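You operate a simulated robot arm through the tools that you are given. There is no shell and no other tool.

You are at the controls of a simulated robot arm. One attempt, no reset.

TASK
Clamp the steel block, brush its rust off, and put it in the blue tray.
Fine: rusty end away from the clamp's arm; clamp down for the wire brush and up again after; put the brush back. Set down upright: wire brush. What is to be rubbed or washed off counts as gone when no trace of it is left.

Only the result counts: the job must be done as asked and must still hold three seconds after the hand-in. Knocking over, shifting, dropping, spilling or breaking anything else fails it.

THE ROBOT
A 7-joint arm with a two-finger parallel gripper, fixed in place. Base frame: the origin is at the foot of the arm, x ahead of it, y to its left, z up. Readings come in m, rad, newtons and seconds.
With the tool pointing down near the work surface it reaches from about 0.3 to 0.72 m from the base axis. Its first joint turns from -2.897 to 2.897 rad. Payload 3.43 kg.
Tool frame: the origin (TCP) lies between the finger pads and is the grasp point; the fingertips stand 0.034 m ahead of it; z points along the fingers, y is the line along which they close. Largest opening 0.128 m; finger width 0.024, thickness 0.012; the body of the gripper, 0.048 by 0.13 m, starts 0.096 m behind the TCP.
Orientation is that of the tool frame in the base frame, as a unit quaternion [w, x, y, z]. With the fingers straight down and closing along the base's y, the tool's x points along the base's -x, its y along +y and its z along -z.

THE INTERFACE
- The arm moves only by the tool servo_tool. Its argument "increments" is a list of rows, each a list of 7 numbers: the shift along the tool's x, y, z in m, then the turn, a rotation vector about the tool's x, y, z in rad, then the opening, from 0 (shut) to 1 (fully open). In form: [[x, y, z, rx, ry, rz, fingers], ...]. A call has 1 to 20 rows; each row shifts and turns the commanded pose from where the row before left it, along the tool's axes as they then stand. Each row takes 0.2 s and may step no farther than 0.05 m and 0.15 rad from the row before; otherwise, or with a gripper value out of range, the whole call is refused. Where a pose cannot be reached the arm comes as near as it can. A force on the tool above 60 N (or 10 N above the force at the start of the call, whichever is more), or a blocked arm, ends the call early, and 0.2 s more pass. Each finger travels about 0.108 m/s and halts on what it meets, pressing with about 20 N; the grip force reading is that of the motor and also rises with nothing between the fingers. The clock runs only during rows and for 0.2 s after the last one: add rows that do not move to give the fingers time. It gives the time, the measured TCP pose, the force on the tool (base axes), the opening and the grip force at its end, in the units of the frame above (readings bear some noise), with the torque about the TCP (base axes, N m) and any sound that the robot's microphone picked up.
- Cameras (640 x 400 px; columns grow to the right, rows downward): "scene" is fixed at [0.0641, -0.6597, 1.5794]; the picture's right is [0.87, -0.49, 0.00], its down [-0.26, -0.45, -0.86] and it looks along [0.42, 0.74, -0.52] (base axes); focal length 339 px, centre (320, 200). "wrist" rides on the gripper at [0.076, -0.011, -0.16] in the tool frame; the picture's right is [0.15, 0.99, 0.00], its down [-0.88, 0.13, -0.46] and it looks along [-0.45, 0.07, 0.89] (tool axes); focal length 234 px, centre (320, 200). There is no depth. A picture from a camera that has moved, and an enlarged one, comes with that camera's place and axes in the base frame and with its lens. The place of the scene camera against the robot may be out by one fixed shift of up to 0.025 m in any direction.
- get_image(camera): a new picture of that camera. No time passes.
- move_column(by): slides the trunk up (or, below 0, down) by that many m; the arm rides with it, the base frame stays. It gives what a move gives, with no picture.
- inspect(camera, box): a new picture of the part [left, top, right, bottom] of that camera's present view, enlarged. No time passes.
- close_job(): hands the job in; it is judged then, once.

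Places have to be worked out from the pictures, the camera data and where the tool is seen. Open the gripper and draw the arm clear of the work before you hand the job in, unless the task says otherwise.

The tools are called after ">>>" as a command line: name --pt "numbers of a row" for each row, then --argument value for the rest, lists and objects as JSON in quotes. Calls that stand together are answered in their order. servo_tool: Moves the arm, as the interface text tells. Its arguments: {"type":"object","properties":{"increments":{"type":"array","items":{"type":"array","items":{"type":"number"}}}},"required":["increments"]} The other tools are called the same way: move_column (by) slides the trunk up or down; get_image (camera) takes a picture; inspect (camera, box) takes an enlarged picture of a part of a camera's view; close_job () hands the job in.

At the start:

```text
time: 0.0
eef_pos: [0.3394, 0.2115, 1.1409]
orientation: [0.0, 0.0, 1.0, 0.0]
force: [-0.3, -0.6, -0.7]
torque: [-0.01, 0.0, -0.02]
gripper_width: 0.1281
grasp_force: 0.0
trunk travel left (down, up): [-0.175, 0.149]
```

scene: 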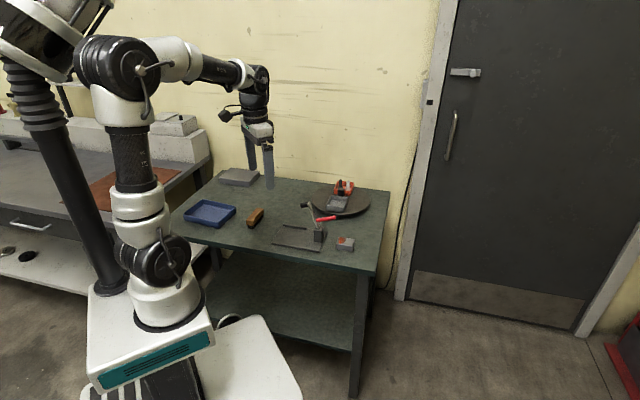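
wrist: 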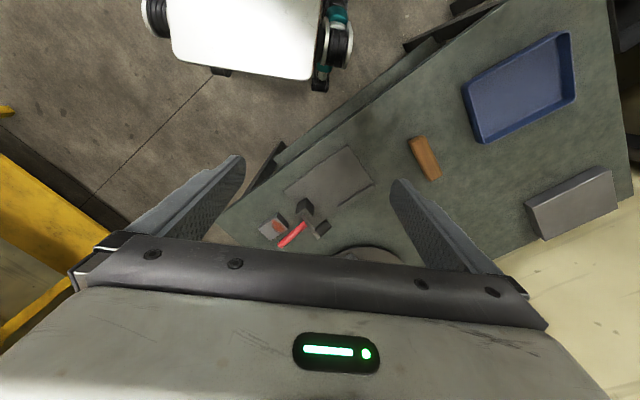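

I start by looking more closely at the work table from both cameras to work out where things are.

>>> inspect --camera "scene" --box '[170, 150, 400, 290]'

>>> inspect --camera "scene" --box '[260, 170, 380, 260]'

>>> inspect --camera "wrist" --box '[230, 100, 450, 260]'

```text
2.78 times, centred on (285, 220) of scene
camera zoom: at [0.0641, -0.6597, 1.5794], right [0.87, -0.49, 0.0], down [-0.26, -0.45, -0.86], along [0.42, 0.74, -0.52], focal length 944 px, centre (417, 144)
```

zoom: 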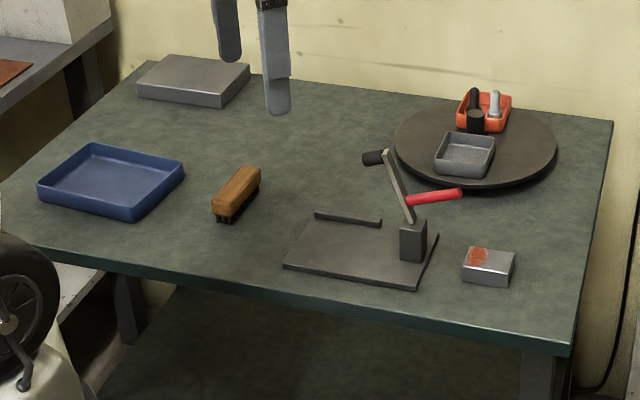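

```text
4.44 times, centred on (320, 215) of scene
camera zoom: at [0.0641, -0.6597, 1.5794], right [0.87, -0.49, 0.0], down [-0.26, -0.45, -0.86], along [0.42, 0.74, -0.52], focal length 1508 px, centre (320, 133)
```

zoom: 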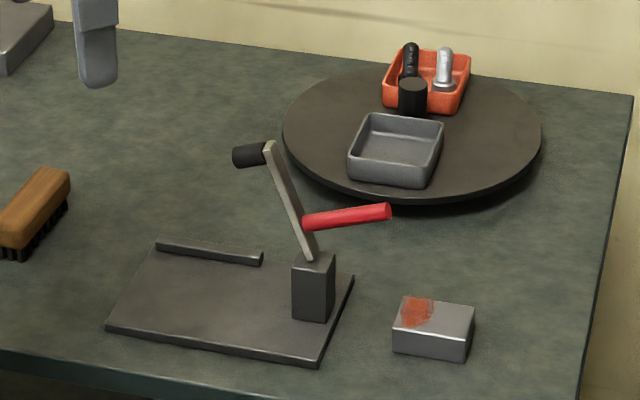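

```text
2.50 times, centred on (340, 180) of wrist
camera zoom: at [0.2646, 0.1992, 1.2991], right [-0.15, 0.99, 0.0], down [0.88, 0.13, 0.46], along [0.45, 0.07, -0.89], focal length 585 px, centre (270, 250)
```

zoom: 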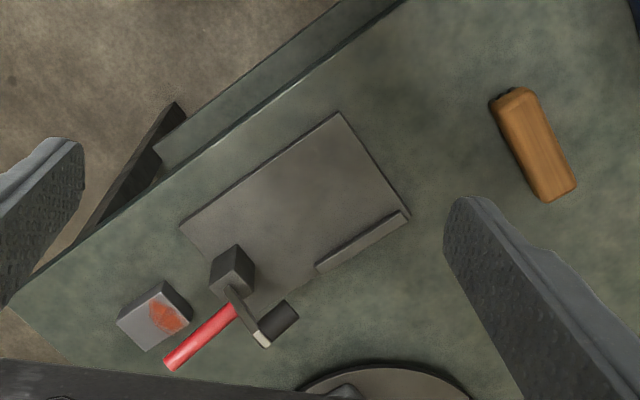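

The table top seems to be about z≈0.78. The clamp plate is centred near (0.48, 0.26) and turned about 45°, with its arm up, tip at about z≈0.95. The block is near (0.61, 0.13), the brush near (0.38, 0.44) and the tray near (0.25, 0.60). I'll come a bit lower, above everything, for a sharper wrist view.

>>> servo_tool --pt "-0.02 -0.02 0.02 0 0 0 1" --pt "-0.02 -0.02 0.02 0 0 0 1" --pt "-0.02 -0.02 0.02 0 0 0 1" --pt "-0.02 -0.02 0.02 0 0 0 1" --pt "0 0 0 0 0 0 1" --pt "0 0 0 0 0 0 1"

>>> inspect --camera "wrist" --box '[200, 40, 440, 240]'

>>> get_image --camera "wrist"

```text
time: 1.4
eef_pos: [0.4191, 0.13, 1.0579]
orientation: [0.0, 0.0, 1.0, 0.0]
force: [-0.6, 0.7, -0.8]
torque: [0.04, -0.03, 0.0]
gripper_width: 0.1281
grasp_force: 0.0
trunk travel left (down, up): [-0.175, 0.149]
```

```text
2.00 times, centred on (320, 140) of wrist
camera zoom: at [0.344, 0.1188, 1.2171], right [-0.15, 0.99, 0.0], down [0.88, 0.13, 0.46], along [0.45, 0.07, -0.89], focal length 468 px, centre (320, 320)
```

zoom: 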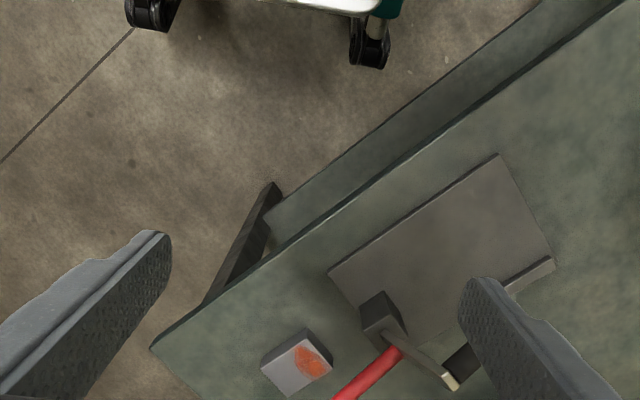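

```text
taken
camera wrist: at [0.344, 0.1188, 1.2171], right [-0.15, 0.99, 0.0], down [0.88, 0.13, 0.46], along [0.45, 0.07, -0.89], focal length 234 px, centre (320, 200)
```

wrist: 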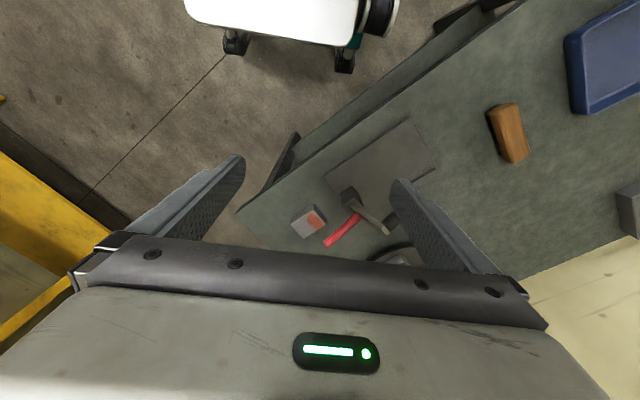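

I'll zoom in on the block, clamp and brush from here for corner measurements.

>>> inspect --camera "wrist" --box '[280, 180, 360, 250]'

>>> inspect --camera "wrist" --box '[310, 110, 450, 250]'

>>> inspect --camera "scene" --box '[270, 190, 360, 255]'

>>> inspect --camera "scene" --box '[175, 160, 275, 240]'

```text
5.71 times, centred on (320, 215) of wrist
camera zoom: at [0.344, 0.1188, 1.2171], right [-0.15, 0.99, 0.0], down [0.88, 0.13, 0.46], along [0.45, 0.07, -0.89], focal length 1338 px, centre (320, 114)
```

zoom: 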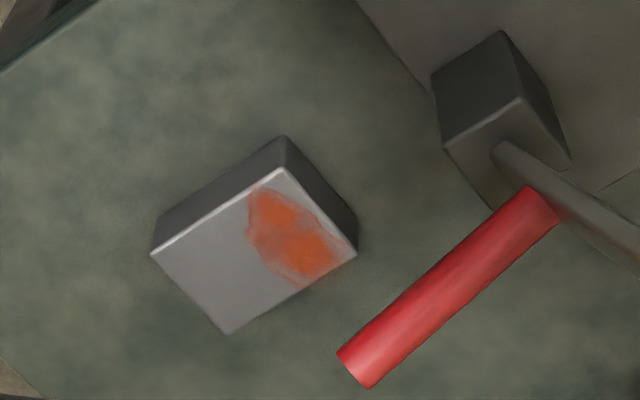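

```text
2.86 times, centred on (380, 180) of wrist
camera zoom: at [0.344, 0.1188, 1.2171], right [-0.15, 0.99, 0.0], down [0.88, 0.13, 0.46], along [0.45, 0.07, -0.89], focal length 669 px, centre (149, 257)
```

zoom: 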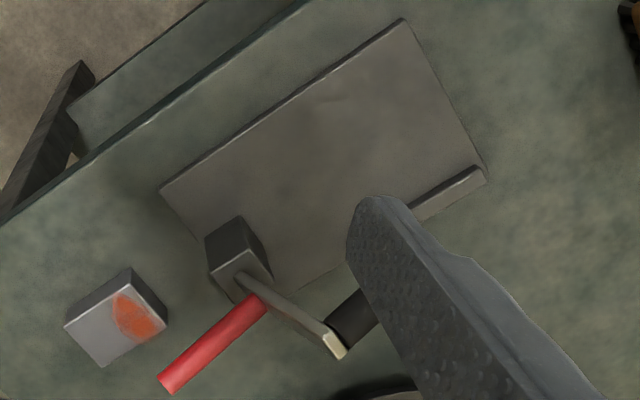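

```text
6.15 times, centred on (315, 222) of scene
camera zoom: at [0.0641, -0.6597, 1.5794], right [0.87, -0.49, 0.0], down [-0.26, -0.45, -0.86], along [0.42, 0.74, -0.52], focal length 2089 px, centre (351, 62)
```

zoom: 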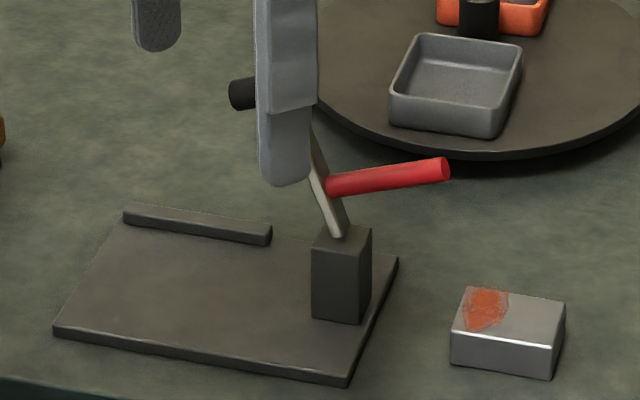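

```text
5.00 times, centred on (225, 200) of scene
camera zoom: at [0.0641, -0.6597, 1.5794], right [0.87, -0.49, 0.0], down [-0.26, -0.45, -0.86], along [0.42, 0.74, -0.52], focal length 1697 px, centre (795, 200)
```

zoom: 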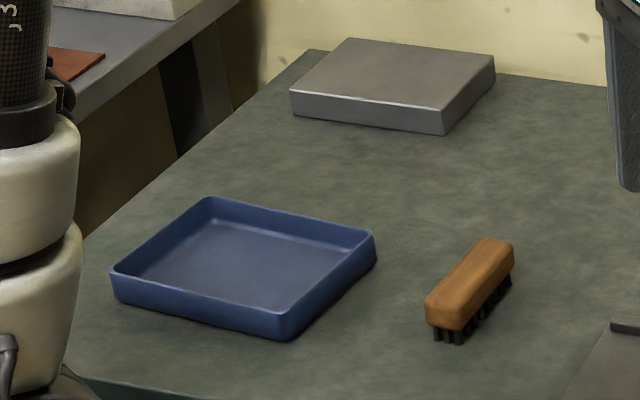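

The second view gives consistent values. The block is about 58×43×25 mm, centred near (0.604, 0.134). Its long axis lies along u≈(0.71,-0.70), the clamp's long axis, and the rusty end already faces the plate's free end. I'll move above the block, turn the gripper about 44.5° so it closes across the block's width with the camera away from the clamp, and look again.

>>> servo_tool --pt "-0.037 0.0009 0.0 0 0 0 1" --pt "-0.037 0.0009 0.0 0 0 0 1" --pt "-0.037 0.0009 0.0 0 0 0 1" --pt "-0.037 0.0009 0.0 0 0 0 1" --pt "-0.037 0.0009 0.0 0 0 0 1" --pt "0 0 0 0 0 0.1295 1" --pt "0 0 0 0 0 0.1295 1" --pt "0 0 0 0 0 0.1295 1" --pt "0 0 0 0 0 0.1295 1" --pt "0 0 0 0 0 0.1295 1" --pt "0 0 0 0 0 0.1295 1" --pt "0 0 0 0 0 0 1" --pt "0 0 0 0 0 0 1"

>>> get_image --camera "wrist"

>>> get_image --camera "scene"

```text
time: 4.2
eef_pos: [0.6064, 0.137, 1.06]
orientation: [0.0, 0.38, 0.925, 0.0]
force: [-0.6, -1.2, -0.6]
torque: [0.02, 0.01, 0.0]
gripper_width: 0.1281
grasp_force: 0.0
trunk travel left (down, up): [-0.175, 0.149]
```

```text
taken
camera wrist: at [0.5446, 0.1805, 1.2193], right [0.59, 0.81, 0.0], down [0.72, -0.53, 0.46], along [0.37, -0.27, -0.89], focal length 234 px, centre (320, 200)
```

wrist: 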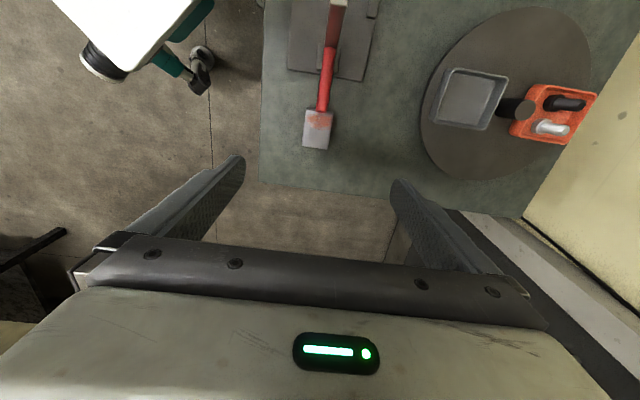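

```text
taken
```

scene: 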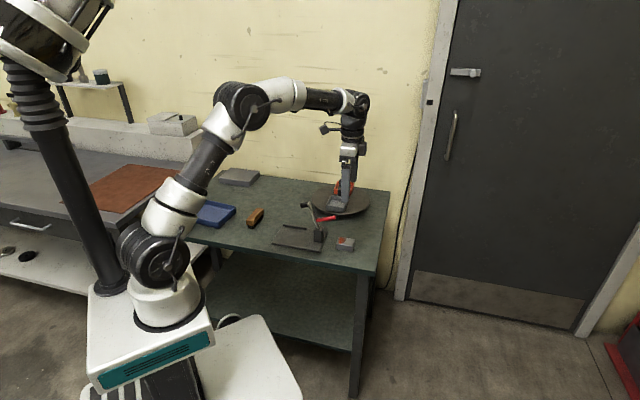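

The gripper is now aligned above the block. I'll zoom in on the block and clamp from this angle.

>>> inspect --camera "wrist" --box '[280, 90, 360, 160]'

>>> inspect --camera "wrist" --box '[270, 0, 400, 110]'

>>> inspect --camera "scene" --box '[265, 190, 365, 255]'

```text
5.71 times, centred on (320, 125) of wrist
camera zoom: at [0.5446, 0.1805, 1.2193], right [0.59, 0.81, 0.0], down [0.72, -0.53, 0.46], along [0.37, -0.27, -0.89], focal length 1338 px, centre (320, 629)
```

zoom: 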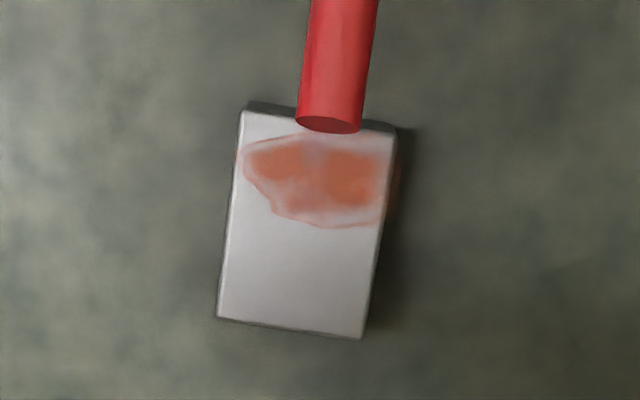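

```text
3.64 times, centred on (335, 55) of wrist
camera zoom: at [0.5446, 0.1805, 1.2193], right [0.59, 0.81, 0.0], down [0.72, -0.53, 0.46], along [0.37, -0.27, -0.89], focal length 852 px, centre (266, 727)
```

zoom: 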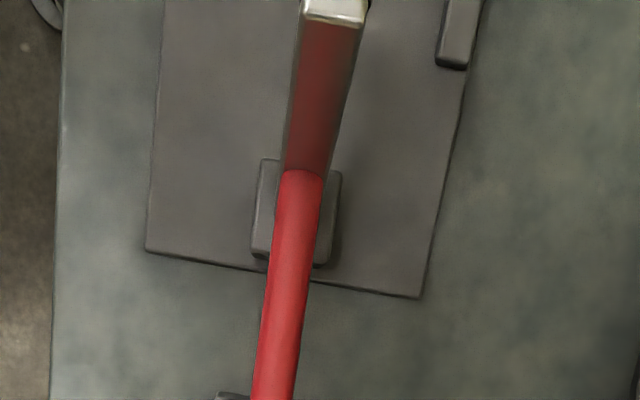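

```text
6.15 times, centred on (315, 222) of scene
camera zoom: at [0.0641, -0.6597, 1.5794], right [0.87, -0.49, 0.0], down [-0.26, -0.45, -0.86], along [0.42, 0.74, -0.52], focal length 2089 px, centre (351, 62)
```

zoom: 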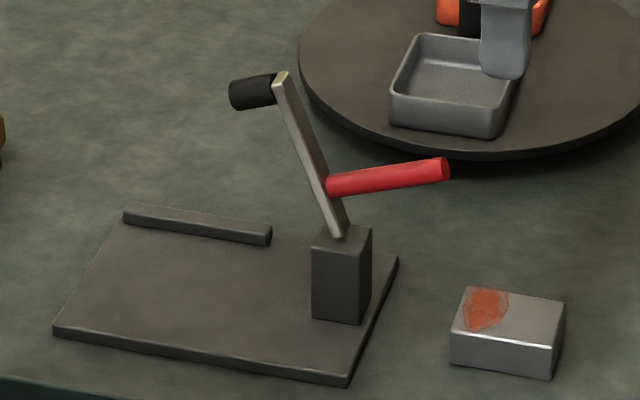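

The block top is at about z≈0.823, centred at (0.602, 0.133), and the handle end is clear of my descent path. I'll correct sideways a few mm and go down to just above grasp height, then check.

>>> servo_tool --pt "-0.002 -0.0035 0.04 0 0 0 1" --pt "0 0 0.04 0 0 0 1" --pt "0 0 0.04 0 0 0 1" --pt "0 0 0.04 0 0 0 1" --pt "0 0 0.03 0 0 0 1" --pt "0 0 0 0 0 0 1" --pt "0 0 0 0 0 0 1"

>>> get_image --camera "wrist"

>>> inspect --camera "scene" --box '[280, 180, 400, 260]'

```text
time: 5.8
eef_pos: [0.6033, 0.132, 0.8693]
orientation: [0.0, 0.379, 0.926, 0.0]
force: [-0.1, 0.5, -0.3]
torque: [0.03, 0.0, -0.01]
gripper_width: 0.1279
grasp_force: 0.0
trunk travel left (down, up): [-0.175, 0.149]
```

```text
taken
camera wrist: at [0.5413, 0.1764, 1.0283], right [0.59, 0.81, 0.0], down [0.72, -0.52, 0.46], along [0.37, -0.27, -0.89], focal length 234 px, centre (320, 200)
```

wrist: 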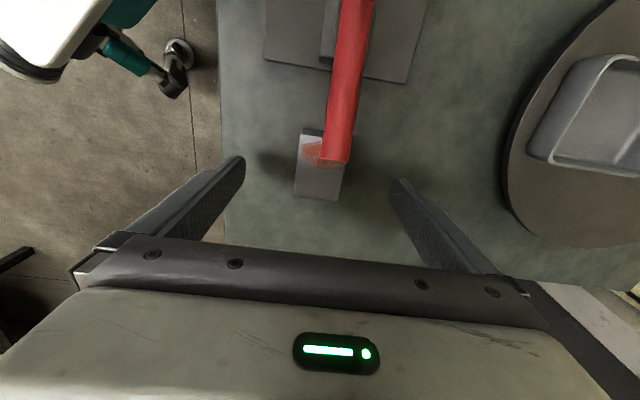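

```text
5.00 times, centred on (340, 220) of scene
camera zoom: at [0.0641, -0.6597, 1.5794], right [0.87, -0.49, 0.0], down [-0.26, -0.45, -0.86], along [0.42, 0.74, -0.52], focal length 1697 px, centre (220, 100)
```

zoom: 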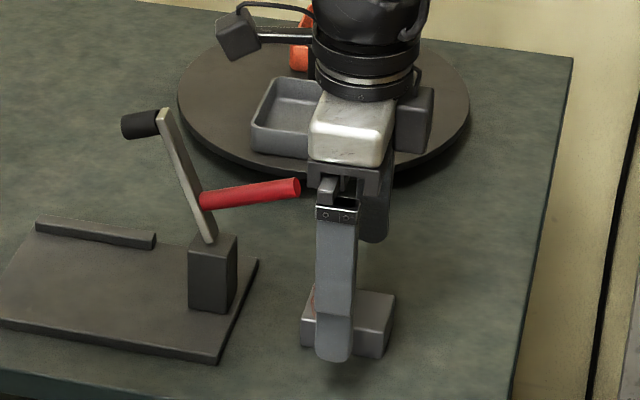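

The block sits centred between the fingers and the handle clears the gripper body by about 15 mm. I'll shift 4 mm away from the handle, go down most of the way, then feel for the table gently.

>>> servo_tool --pt "-0.004 0 0.015 0 0 0 1" --pt "0 0 0.014 0 0 0 1" --pt "0 0 0.003 0 0 0 1" --pt "0 0 0 0 0 0 1"

>>> servo_tool --pt "0 0 0.003 0 0 0 1" --pt "0 0 0 0 0 0 1"

>>> inspect --camera "scene" --box '[320, 200, 380, 260]'

```text
time: 6.8
eef_pos: [0.6088, 0.1288, 0.838]
orientation: [0.0, 0.378, 0.926, -0.001]
force: [0.8, -0.2, 0.0]
torque: [-0.01, -0.03, 0.01]
gripper_width: 0.1279
grasp_force: 0.0
trunk travel left (down, up): [-0.175, 0.149]
```

```text
time: 7.4
eef_pos: [0.6089, 0.1293, 0.8359]
orientation: [0.0, 0.379, 0.925, 0.0]
force: [0.2, -0.9, 0.3]
torque: [-0.02, 0.01, 0.01]
gripper_width: 0.128
grasp_force: 0.0
trunk travel left (down, up): [-0.175, 0.149]
```

```text
6.67 times, centred on (350, 230) of scene
camera zoom: at [0.0641, -0.6597, 1.5794], right [0.87, -0.49, 0.0], down [-0.26, -0.45, -0.86], along [0.42, 0.74, -0.52], focal length 2263 px, centre (120, 0)
```

zoom: 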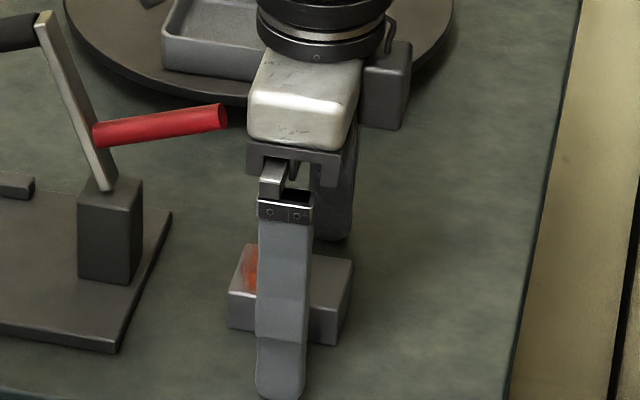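

No contact yet at TCP z≈0.836. I'll continue down in 2 mm steps and read the force.

>>> servo_tool --pt "0 0 0.002 0 0 0 1" --pt "0 0 0 0 0 0 1"

>>> servo_tool --pt "0 0 0.002 0 0 0 1" --pt "0 0 0 0 0 0 1"

>>> servo_tool --pt "0 0 0.0015 0 0 0 1" --pt "0 0 0 0 0 0 1"

```text
time: 8.0
eef_pos: [0.6079, 0.1285, 0.8337]
orientation: [-0.001, 0.379, 0.926, 0.0]
force: [-0.1, -0.1, 4.9]
torque: [-0.17, 0.22, -0.06]
gripper_width: 0.1277
grasp_force: 0.0
trunk travel left (down, up): [-0.175, 0.149]
```

```text
time: 8.6
eef_pos: [0.6076, 0.1295, 0.8323]
orientation: [0.001, 0.379, 0.926, 0.002]
force: [-1.0, -1.3, 22.4]
torque: [-0.96, 1.25, -0.02]
gripper_width: 0.1281
grasp_force: 0.0
trunk travel left (down, up): [-0.175, 0.149]
```

```text
time: 9.2
eef_pos: [0.6058, 0.1281, 0.8344]
orientation: [0.004, 0.379, 0.925, 0.003]
force: [2.2, -1.1, 43.2]
torque: [-1.88, 2.37, 0.13]
gripper_width: 0.1278
grasp_force: 0.0
trunk travel left (down, up): [-0.175, 0.149]
```

Contact begins at TCP z≈0.834, so the table top is z≈0.800. I'll lift 6 mm and close on the block.

>>> servo_tool --pt "0 0 -0.006 0 0 0 1" --pt "0 0 0 0 0 0 1" --pt "0 0 0 0 0 0 0.6" --pt "0 0 0 0 0 0 0.4" --pt "0 0 0 0 0 0 0.3" --pt "0 0 0 0 0 0 0.2" --pt "0 0 0 0 0 0 0.0" --pt "0 0 0 0 0 0 0.0" --pt "0 0 0 0 0 0 0.0"

>>> get_image --camera "wrist"

>>> inspect --camera "scene" --box '[290, 190, 390, 260]'

```text
time: 11.2
eef_pos: [0.6075, 0.13, 0.834]
orientation: [0.0, 0.379, 0.925, 0.0]
force: [0.6, 0.0, 0.0]
torque: [-0.03, -0.04, -0.02]
gripper_width: 0.045
grasp_force: 20.3
trunk travel left (down, up): [-0.175, 0.149]
```

```text
taken
camera wrist: at [0.5461, 0.1741, 0.9944], right [0.59, 0.81, 0.0], down [0.72, -0.52, 0.46], along [0.37, -0.27, -0.89], focal length 234 px, centre (320, 200)
```

wrist: 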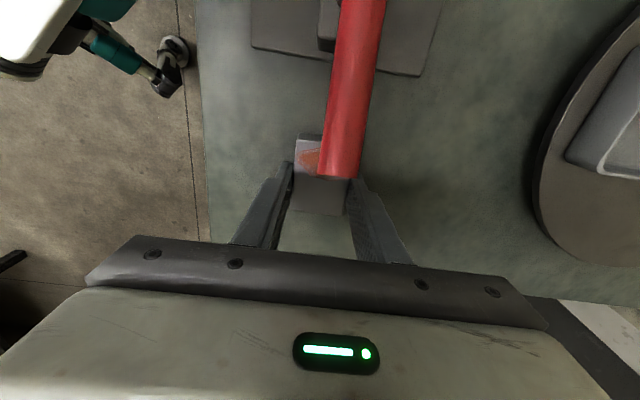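

```text
5.71 times, centred on (340, 225) of scene
camera zoom: at [0.0641, -0.6597, 1.5794], right [0.87, -0.49, 0.0], down [-0.26, -0.45, -0.86], along [0.42, 0.74, -0.52], focal length 1940 px, centre (206, 57)
```

zoom: 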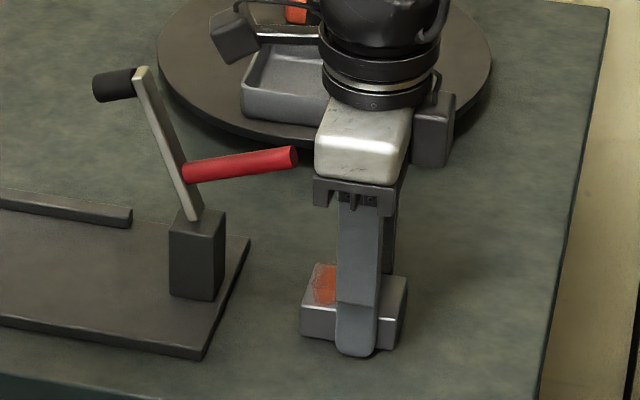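

The block is gripped (45 mm opening, 20 N). I'll lift it straight up to clear the clamp's arm.

>>> servo_tool --pt "0 0 -0.01 0 0 0 0" --pt "0 0 -0.035 0 0 0 0" --pt "0 0 -0.036 0 0 0 0" --pt "0 0 -0.036 0 0 0 0" --pt "0 0 -0.036 0 0 0 0" --pt "0 0 -0.036 0 0 0 0" --pt "0 0 -0.036 0 0 0 0" --pt "0 0 0 0 0 0 0" --pt "0 0 0 0 0 0 0"

>>> get_image --camera "wrist"

>>> inspect --camera "wrist" --box '[270, 120, 370, 230]'

>>> inspect --camera "wrist" --box '[250, 0, 410, 120]'

```text
time: 13.2
eef_pos: [0.6099, 0.1295, 1.0618]
orientation: [0.0, 0.379, 0.925, 0.0]
force: [-0.1, 0.5, -4.7]
torque: [-0.01, -0.01, -0.01]
gripper_width: 0.0448
grasp_force: 20.0
trunk travel left (down, up): [-0.175, 0.149]
```

```text
taken
camera wrist: at [0.5478, 0.1732, 1.2205], right [0.59, 0.81, 0.0], down [0.72, -0.52, 0.46], along [0.37, -0.27, -0.89], focal length 234 px, centre (320, 200)
```

wrist: 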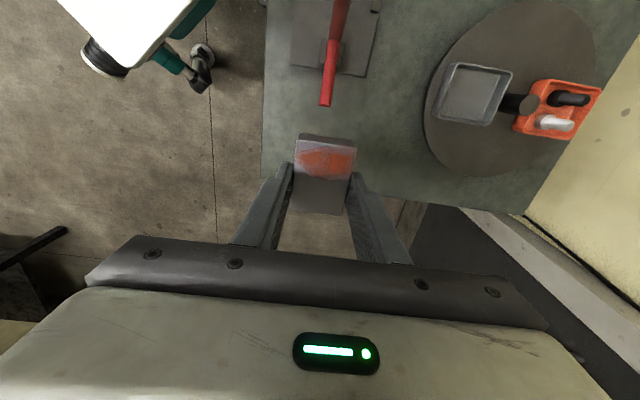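

```text
3.64 times, centred on (320, 175) of wrist
camera zoom: at [0.5478, 0.1732, 1.2205], right [0.59, 0.81, 0.0], down [0.72, -0.52, 0.46], along [0.37, -0.27, -0.89], focal length 852 px, centre (320, 291)
```

zoom: 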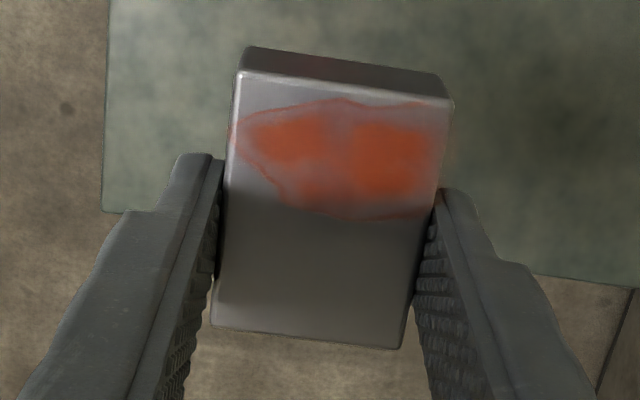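

```text
3.33 times, centred on (330, 60) of wrist
camera zoom: at [0.5478, 0.1732, 1.2205], right [0.59, 0.81, 0.0], down [0.72, -0.52, 0.46], along [0.37, -0.27, -0.89], focal length 781 px, centre (287, 667)
```

zoom: 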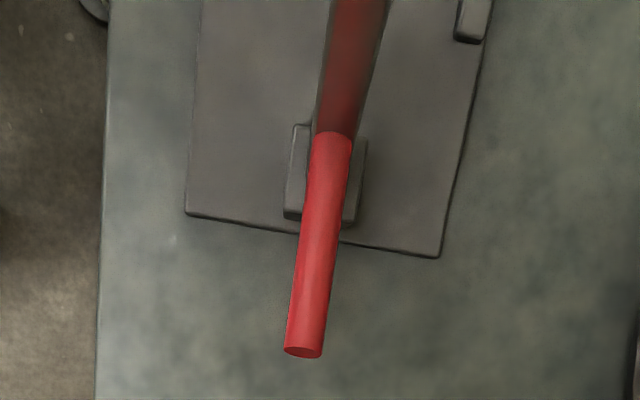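

The block is held firmly: its centre is 6 mm toward the clamp side of the TCP, and the rust covers only the half that will point to the plate's free end. I'll move 0.11 m toward the clamp at this height and look at the post to refine the target.

>>> servo_tool --pt "0.03 0 0 0 0 0 0" --pt "0.04 0 0 0 0 0 0" --pt "0.04 0 0 0 0 0 0" --pt "0 0 0 0 0 0 0" --pt "0 0 0 0 0 0 0"

>>> get_image --camera "wrist"

>>> inspect --camera "wrist" --box '[220, 0, 420, 150]'

>>> inspect --camera "scene" --box '[265, 180, 365, 255]'

```text
time: 14.4
eef_pos: [0.5302, 0.209, 1.0607]
orientation: [0.0, 0.379, 0.925, 0.0]
force: [-0.3, 1.2, -4.8]
torque: [-0.02, -0.02, -0.05]
gripper_width: 0.0449
grasp_force: 20.0
trunk travel left (down, up): [-0.175, 0.149]
```

```text
taken
camera wrist: at [0.4686, 0.2533, 1.2191], right [0.59, 0.81, 0.0], down [0.72, -0.52, 0.46], along [0.37, -0.27, -0.89], focal length 234 px, centre (320, 200)
```

wrist: 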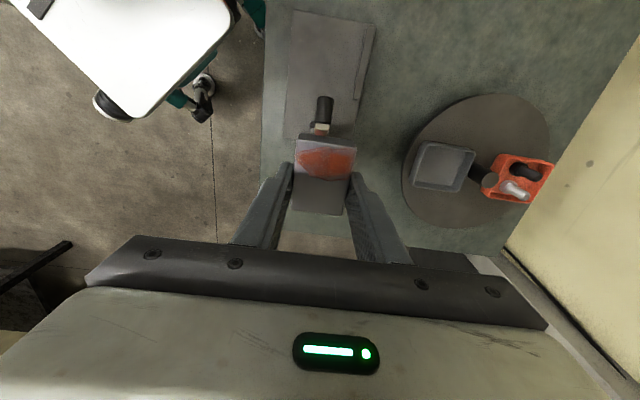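

```text
2.67 times, centred on (320, 75) of wrist
camera zoom: at [0.4686, 0.2533, 1.2191], right [0.59, 0.81, 0.0], down [0.72, -0.52, 0.46], along [0.37, -0.27, -0.89], focal length 624 px, centre (320, 533)
```

zoom: 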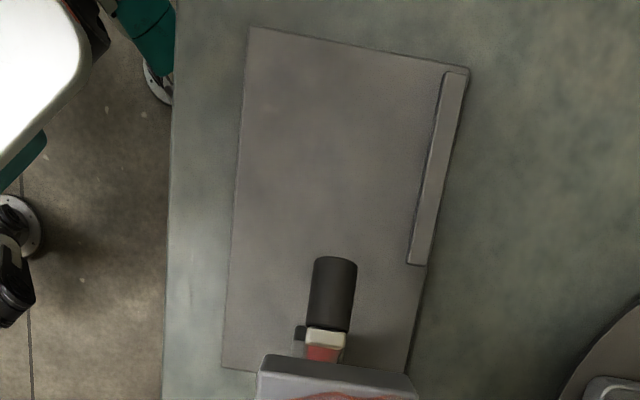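

```text
5.33 times, centred on (315, 218) of scene
camera zoom: at [0.0641, -0.6597, 1.5794], right [0.87, -0.49, 0.0], down [-0.26, -0.45, -0.86], along [0.42, 0.74, -0.52], focal length 1810 px, centre (347, 107)
```

zoom: 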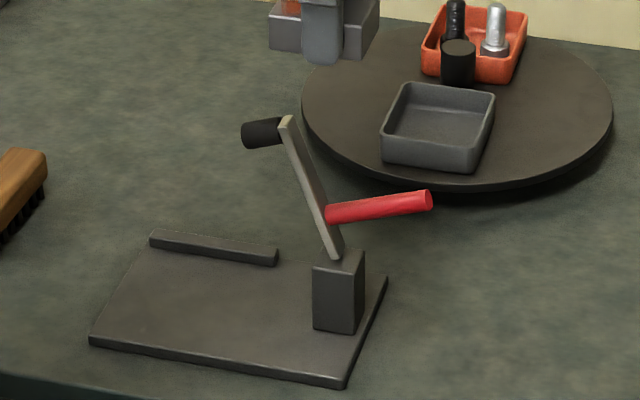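

From this view the plate is about 0.18×0.12 m at 45°, centred near (0.481, 0.254), with the arm plane on its centre line. The pad should land about 33 mm from the plate centre toward the free end. I'll move the block there so the pad falls on its clean half, then go partway down.

>>> servo_tool --pt "0.037 -0.001 0 0 0 0 0" --pt "0.037 -0.001 0 0 0 0 0" --pt "0.0365 -0.002 0 0 0 0 0" --pt "0 0 0 0 0 0 0" --pt "0 0 0.04 0 0 0 0" --pt "0 0 0.04 0 0 0 0" --pt "0 0 0.04 0 0 0 0" --pt "0 0 0.03 0 0 0 0" --pt "0 0 0 0 0 0 0" --pt "0 0 0 0 0 0 0"

>>> get_image --camera "wrist"

>>> inspect --camera "scene" --box '[250, 160, 370, 255]'

```text
time: 16.6
eef_pos: [0.4476, 0.2781, 0.9102]
orientation: [0.0, 0.379, 0.925, 0.0]
force: [-1.2, 0.8, -4.6]
torque: [-0.04, -0.02, 0.01]
gripper_width: 0.045
grasp_force: 20.4
trunk travel left (down, up): [-0.175, 0.149]
```

```text
taken
camera wrist: at [0.3852, 0.3228, 1.0699], right [0.59, 0.81, 0.0], down [0.72, -0.52, 0.46], along [0.37, -0.27, -0.89], focal length 234 px, centre (320, 200)
```

wrist: 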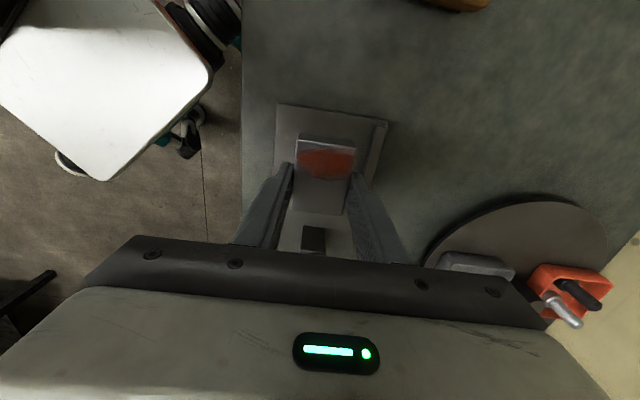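

```text
4.21 times, centred on (310, 208) of scene
camera zoom: at [0.0641, -0.6597, 1.5794], right [0.87, -0.49, 0.0], down [-0.26, -0.45, -0.86], along [0.42, 0.74, -0.52], focal length 1429 px, centre (362, 168)
```

zoom: 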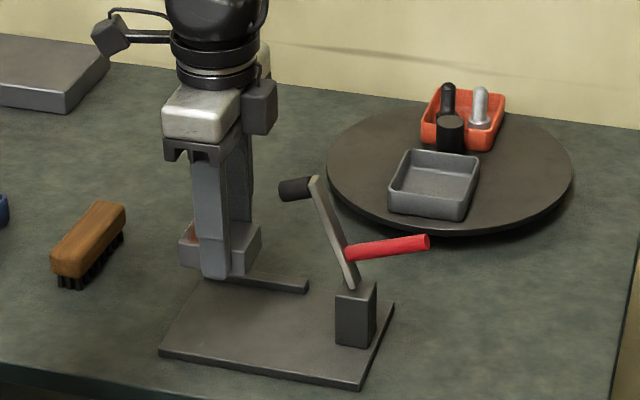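

The descent so far is clean. I'll zoom the wrist view to check the block against the plate edges and the post seen between the fingers.

>>> inspect --camera "wrist" --box '[250, 90, 410, 260]'

>>> inspect --camera "wrist" --box '[280, 200, 360, 260]'

```text
2.35 times, centred on (330, 175) of wrist
camera zoom: at [0.3852, 0.3228, 1.0699], right [0.59, 0.81, 0.0], down [0.72, -0.52, 0.46], along [0.37, -0.27, -0.89], focal length 551 px, centre (296, 259)
```

zoom: 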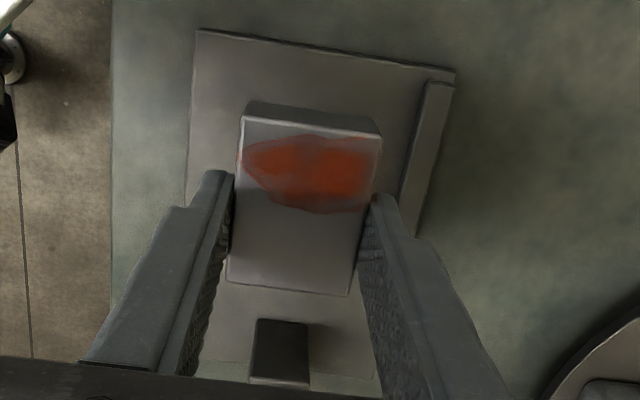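

```text
6.67 times, centred on (320, 230) of wrist
camera zoom: at [0.3852, 0.3228, 1.0699], right [0.59, 0.81, 0.0], down [0.72, -0.52, 0.46], along [0.37, -0.27, -0.89], focal length 1561 px, centre (320, 0)
```

zoom: 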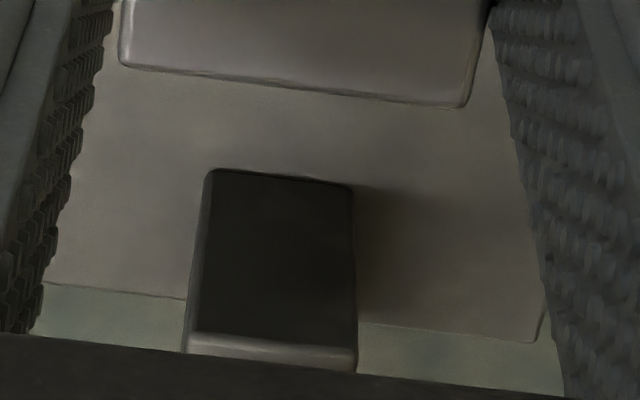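

The post face sits about 7 mm in +v from my TCP line, so I'll shift 5 mm that way. The pad should then land about 16 mm from the block centre, on the clean half. Then I'll descend to just above the plate and feel for contact.

>>> servo_tool --pt "0 0.005 0 0 0 0 0" --pt "0 0 0.03 0 0 0 0" --pt "0 0 0.025 0 0 0 0" --pt "0 0 0.004 0 0 0 0" --pt "0 0 0 0 0 0 0"

>>> servo_tool --pt "0 0 0.002 0 0 0 0" --pt "0 0 0 0 0 0 0"

>>> inspect --camera "scene" --box '[260, 180, 350, 255]'

```text
time: 17.8
eef_pos: [0.4506, 0.2837, 0.8524]
orientation: [-0.001, 0.379, 0.926, 0.0]
force: [-0.7, -0.1, -4.4]
torque: [-0.04, -0.04, -0.01]
gripper_width: 0.0448
grasp_force: 20.7
trunk travel left (down, up): [-0.175, 0.149]
```

```text
time: 18.4
eef_pos: [0.4512, 0.2846, 0.8518]
orientation: [0.0, 0.378, 0.926, 0.001]
force: [0.2, -0.6, -5.4]
torque: [-0.03, -0.02, 0.01]
gripper_width: 0.0448
grasp_force: 20.0
trunk travel left (down, up): [-0.175, 0.149]
```

```text
5.33 times, centred on (305, 218) of scene
camera zoom: at [0.0641, -0.6597, 1.5794], right [0.87, -0.49, 0.0], down [-0.26, -0.45, -0.86], along [0.42, 0.74, -0.52], focal length 1810 px, centre (400, 107)
```

zoom: 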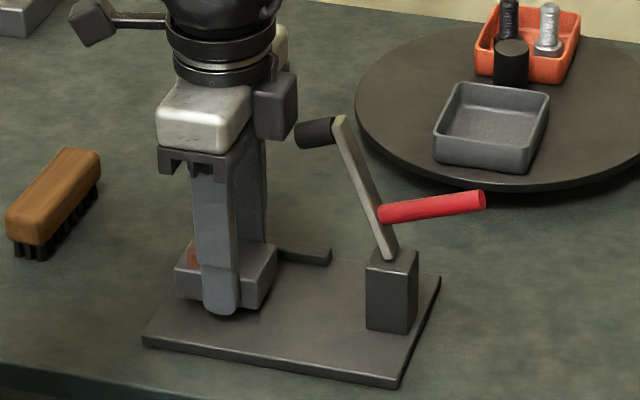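

No contact yet (force still just the block's weight, about -5 N). I'll keep lowering in small steps.

>>> servo_tool --pt "0 0 0.002 0 0 0 0" --pt "0 0 0 0 0 0 0"

>>> servo_tool --pt "0 0 0.0015 0 0 0 0" --pt "0 0 0 0 0 0 0"

>>> servo_tool --pt "0 0 0.001 0 0 0 0" --pt "0 0 0 0 0 0 0"

```text
time: 19.0
eef_pos: [0.4513, 0.2847, 0.8481]
orientation: [0.0, 0.379, 0.925, 0.0]
force: [0.7, -0.8, -5.1]
torque: [-0.04, -0.02, -0.01]
gripper_width: 0.0448
grasp_force: 19.3
trunk travel left (down, up): [-0.175, 0.149]
```

```text
time: 19.6
eef_pos: [0.4505, 0.2836, 0.8452]
orientation: [-0.001, 0.379, 0.926, 0.0]
force: [0.5, 0.9, -4.9]
torque: [-0.02, 0.02, -0.01]
gripper_width: 0.0449
grasp_force: 19.5
trunk travel left (down, up): [-0.175, 0.149]
```

```text
time: 20.2
eef_pos: [0.4506, 0.2841, 0.8459]
orientation: [0.0, 0.378, 0.926, 0.0]
force: [0.4, 0.2, -5.1]
torque: [-0.02, -0.01, 0.02]
gripper_width: 0.0448
grasp_force: 19.7
trunk travel left (down, up): [-0.175, 0.149]
```

Still only the block's weight; TCP is at about 0.846. Continuing in 1 mm steps.

>>> servo_tool --pt "0 0 0.001 0 0 0 0" --pt "0 0 0 0 0 0 0"

>>> servo_tool --pt "0 0 0.001 0 0 0 0" --pt "0 0 0 0 0 0 0"

>>> servo_tool --pt "0 0 0.001 0 0 0 0" --pt "0 0 0 0 0 0 0"

```text
time: 20.8
eef_pos: [0.451, 0.2832, 0.8431]
orientation: [0.0, 0.378, 0.926, 0.0]
force: [-1.3, -1.9, -2.9]
torque: [0.01, 0.08, 0.04]
gripper_width: 0.045
grasp_force: 20.0
trunk travel left (down, up): [-0.175, 0.149]
```

```text
time: 21.4
eef_pos: [0.4511, 0.2836, 0.8448]
orientation: [0.0, 0.379, 0.925, 0.0]
force: [-0.8, -1.1, 9.3]
torque: [0.13, 0.54, 0.03]
gripper_width: 0.0448
grasp_force: 19.8
trunk travel left (down, up): [-0.175, 0.149]
```

```text
time: 22.0
eef_pos: [0.4512, 0.2858, 0.8444]
orientation: [0.001, 0.38, 0.925, 0.001]
force: [1.5, -2.3, 21.1]
torque: [-0.27, 0.68, -0.01]
gripper_width: 0.0449
grasp_force: 19.9
trunk travel left (down, up): [-0.175, 0.149]
```

The block is on the plate: contact at TCP ≈0.845, so the plate top is about 0.809 and the block top about 0.834. I'll relax the push, open the fingers slightly to stay clear of the fence, and look.

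>>> servo_tool --pt "0 0 -0.0018 0 0 0 0" --pt "0 0 0 0 0 0 0" --pt "0 0 0 0 0 0 0.38" --pt "0 0 0 0 0 0 0.41" --pt "0 0 0 0 0 0 0.43" --pt "0 0 0 0 0 0 0.43"

>>> get_image --camera "wrist"

>>> inspect --camera "scene" --box '[260, 180, 350, 255]'

```text
time: 23.4
eef_pos: [0.4517, 0.2848, 0.8447]
orientation: [0.001, 0.378, 0.926, 0.001]
force: [12.9, 2.7, 15.4]
torque: [-0.14, -0.08, 0.12]
gripper_width: 0.0483
grasp_force: 0.0
trunk travel left (down, up): [-0.175, 0.149]
```

```text
taken
camera wrist: at [0.3893, 0.3291, 1.003], right [0.59, 0.81, 0.0], down [0.72, -0.53, 0.46], along [0.37, -0.27, -0.89], focal length 234 px, centre (320, 200)
```

wrist: 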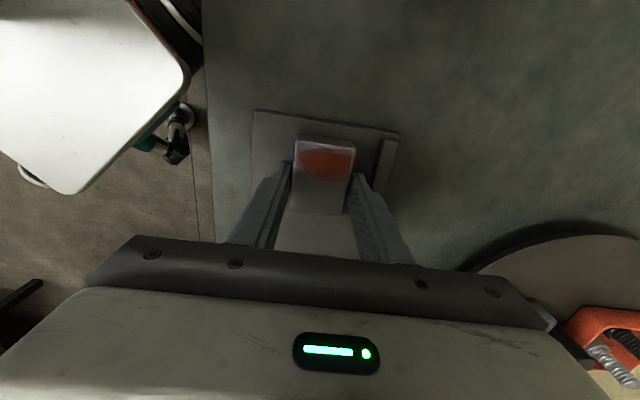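

```text
5.33 times, centred on (305, 218) of scene
camera zoom: at [0.0641, -0.6597, 1.5794], right [0.87, -0.49, 0.0], down [-0.26, -0.45, -0.86], along [0.42, 0.74, -0.52], focal length 1810 px, centre (400, 107)
```

zoom: 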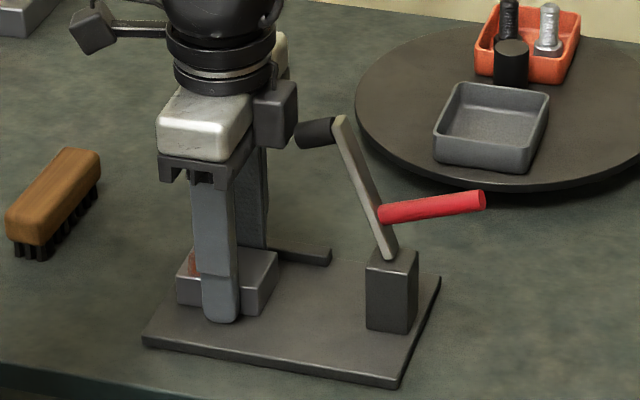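

The opening stopped at 48 mm with some side force. I'll hold still for a moment to see whether this is just settling.

>>> servo_tool --pt "0 0 0 0 0 0 0.43" --pt "0 0 0 0 0 0 0.43" --pt "0 0 0 0 0 0 0.43"

>>> inspect --camera "wrist" --box '[240, 100, 420, 260]'

```text
time: 24.2
eef_pos: [0.4506, 0.2852, 0.8429]
orientation: [0.001, 0.378, 0.926, 0.002]
force: [14.5, 3.2, 16.6]
torque: [-0.16, -0.1, 0.2]
gripper_width: 0.0481
grasp_force: 0.1
trunk travel left (down, up): [-0.175, 0.149]
```

```text
2.50 times, centred on (330, 180) of wrist
camera zoom: at [0.3892, 0.329, 1.003], right [0.59, 0.81, 0.0], down [0.72, -0.53, 0.46], along [0.37, -0.27, -0.89], focal length 585 px, centre (295, 250)
```

zoom: 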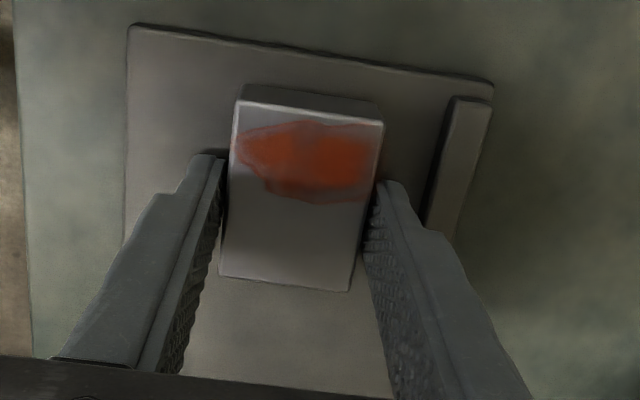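

The torque locates the contact at the -v fingertip, so that finger is pressing and dragging on the plate. I'll lift 2–3 mm to free it; the fingers should then reach the commanded opening.

>>> servo_tool --pt "0 0 -0.0015 0 0 0 0.4" --pt "0 0 -0.0015 0 0 0 0.43" --pt "0 0 0 0 0 0 0.43" --pt "0 0 0 0 0 0 0.43"

>>> inspect --camera "wrist" --box '[240, 100, 420, 260]'

>>> inspect --camera "scene" --box '[260, 180, 350, 255]'

```text
time: 25.2
eef_pos: [0.4511, 0.2838, 0.8462]
orientation: [0.0, 0.379, 0.925, -0.001]
force: [0.8, 0.2, -0.6]
torque: [-0.01, -0.01, 0.0]
gripper_width: 0.055
grasp_force: 0.1
trunk travel left (down, up): [-0.175, 0.149]
```

```text
2.50 times, centred on (330, 180) of wrist
camera zoom: at [0.3883, 0.3293, 1.005], right [0.59, 0.81, 0.0], down [0.72, -0.52, 0.46], along [0.37, -0.27, -0.89], focal length 585 px, centre (295, 250)
```

zoom: 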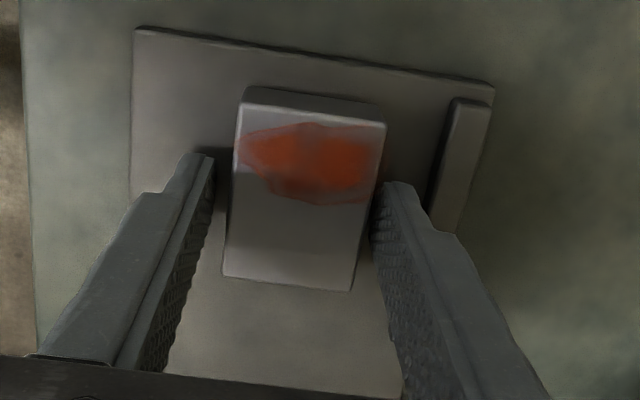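

```text
5.33 times, centred on (305, 218) of scene
camera zoom: at [0.0641, -0.6597, 1.5794], right [0.87, -0.49, 0.0], down [-0.26, -0.45, -0.86], along [0.42, 0.74, -0.52], focal length 1810 px, centre (400, 107)
```

zoom: 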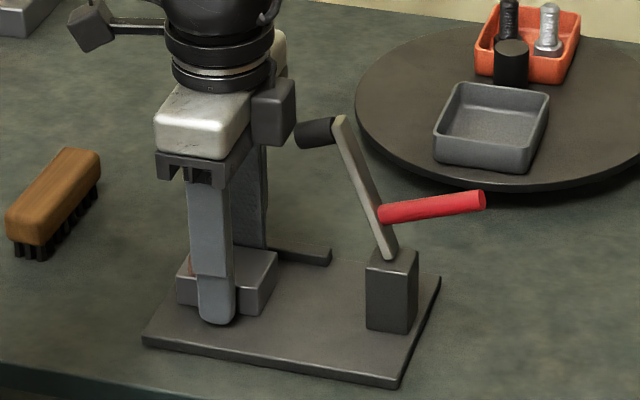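

The fingers are free (55 mm, no force) and the block rests on the plate. I'll rise straight up along the same path.

>>> servo_tool --pt "0 0 -0.01 0 0 0 0.43" --pt "0 0 -0.02 0 0 0 0.43" --pt "0 0 -0.035 0 0 0 0.43" --pt "0 0 -0.04 0 0 0 0.43" --pt "0 0 -0.045 0 0 0 0.43" --pt "0 0 -0.045 0 0 0 0.43" --pt "0 0 0 0 0 0 0.43" --pt "0 0 0 0 0 0 0.43"

>>> get_image --camera "wrist"

>>> inspect --camera "scene" --box '[265, 185, 365, 255]'

>>> inspect --camera "wrist" --box '[240, 90, 420, 230]'

```text
time: 27.0
eef_pos: [0.4501, 0.2838, 1.0429]
orientation: [0.0, 0.379, 0.926, -0.001]
force: [0.6, 0.1, 0.4]
torque: [-0.01, -0.02, 0.0]
gripper_width: 0.0551
grasp_force: 0.1
trunk travel left (down, up): [-0.175, 0.149]
```

```text
taken
camera wrist: at [0.388, 0.3289, 1.2004], right [0.59, 0.81, 0.0], down [0.72, -0.52, 0.46], along [0.37, -0.27, -0.89], focal length 234 px, centre (320, 200)
```

wrist: 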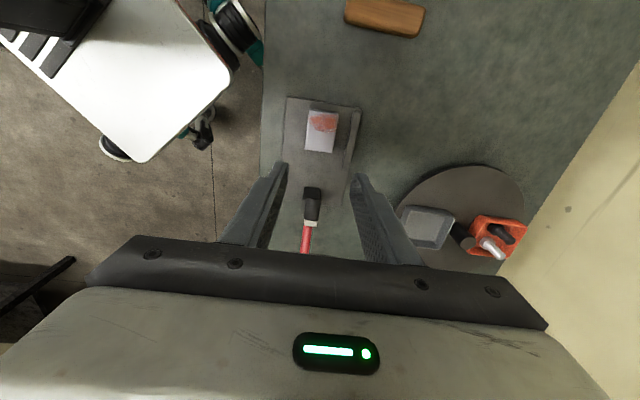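

```text
5.71 times, centred on (315, 220) of scene
camera zoom: at [0.0641, -0.6597, 1.5794], right [0.87, -0.49, 0.0], down [-0.26, -0.45, -0.86], along [0.42, 0.74, -0.52], focal length 1940 px, centre (349, 86)
```

zoom: 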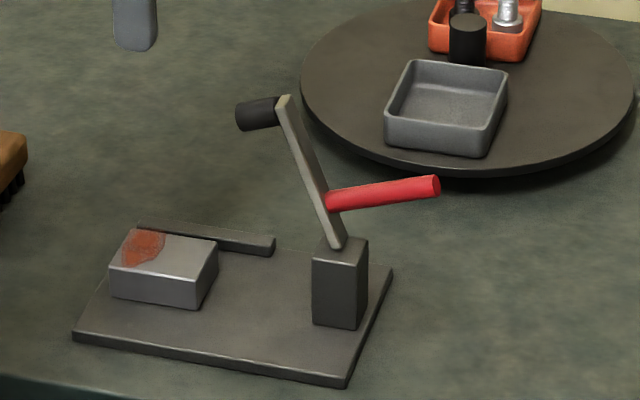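

```text
2.86 times, centred on (330, 160) of wrist
camera zoom: at [0.388, 0.3289, 1.2004], right [0.59, 0.81, 0.0], down [0.72, -0.52, 0.46], along [0.37, -0.27, -0.89], focal length 669 px, centre (291, 314)
```

zoom: 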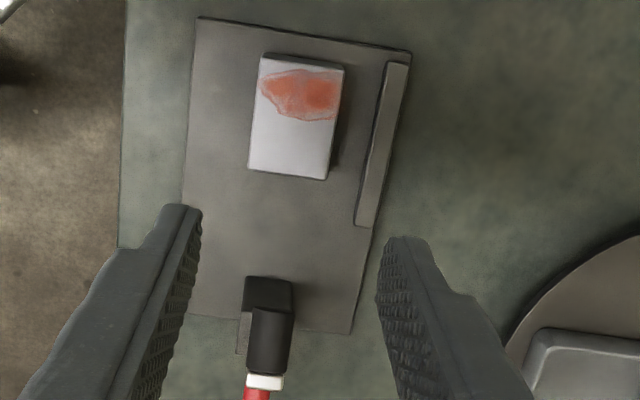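

The block sits flat on the plate, under the arm's plane, with its rust toward the free end. To clamp, I'll push the back of the clamp arm with closed fingertips along its arc. First I'll move above the pivot with the fingers closed.

>>> servo_tool --pt "-0.03 0 0 0 0 0 0.2" --pt "-0.03 0 0 0 0 0 0" --pt "-0.03 0 0 0 0 0 0" --pt "-0.026 0.001 0 0 0 0 0" --pt "0 0 0 0 0 0 0" --pt "0 0 0 0 0 0 0"

>>> get_image --camera "wrist"

>>> inspect --camera "scene" --box '[265, 175, 365, 255]'

```text
time: 28.4
eef_pos: [0.5332, 0.2048, 1.0403]
orientation: [0.0, 0.379, 0.926, 0.0]
force: [0.2, 0.1, -0.1]
torque: [0.02, 0.0, -0.02]
gripper_width: 0.0001
grasp_force: 20.4
trunk travel left (down, up): [-0.175, 0.149]
```

```text
taken
camera wrist: at [0.4713, 0.2493, 1.2003], right [0.59, 0.81, 0.0], down [0.72, -0.52, 0.46], along [0.37, -0.27, -0.89], focal length 234 px, centre (320, 200)
```

wrist: 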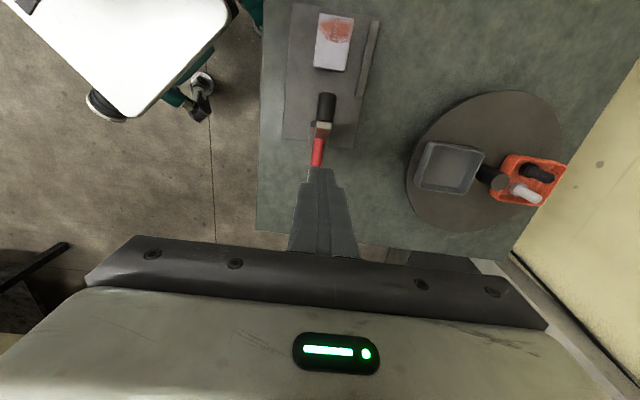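

```text
5.00 times, centred on (315, 215) of scene
camera zoom: at [0.0641, -0.6597, 1.5794], right [0.87, -0.49, 0.0], down [-0.26, -0.45, -0.86], along [0.42, 0.74, -0.52], focal length 1697 px, centre (345, 125)
```

zoom: 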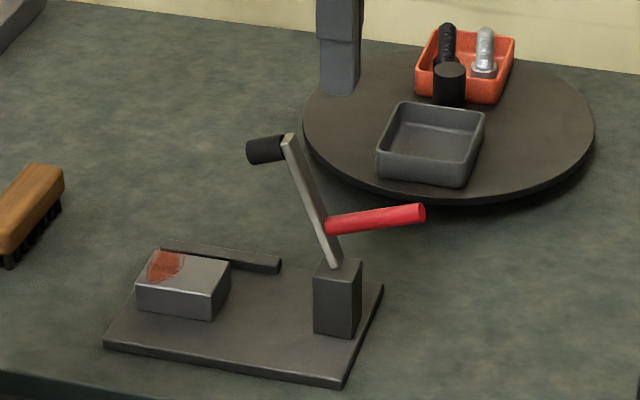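

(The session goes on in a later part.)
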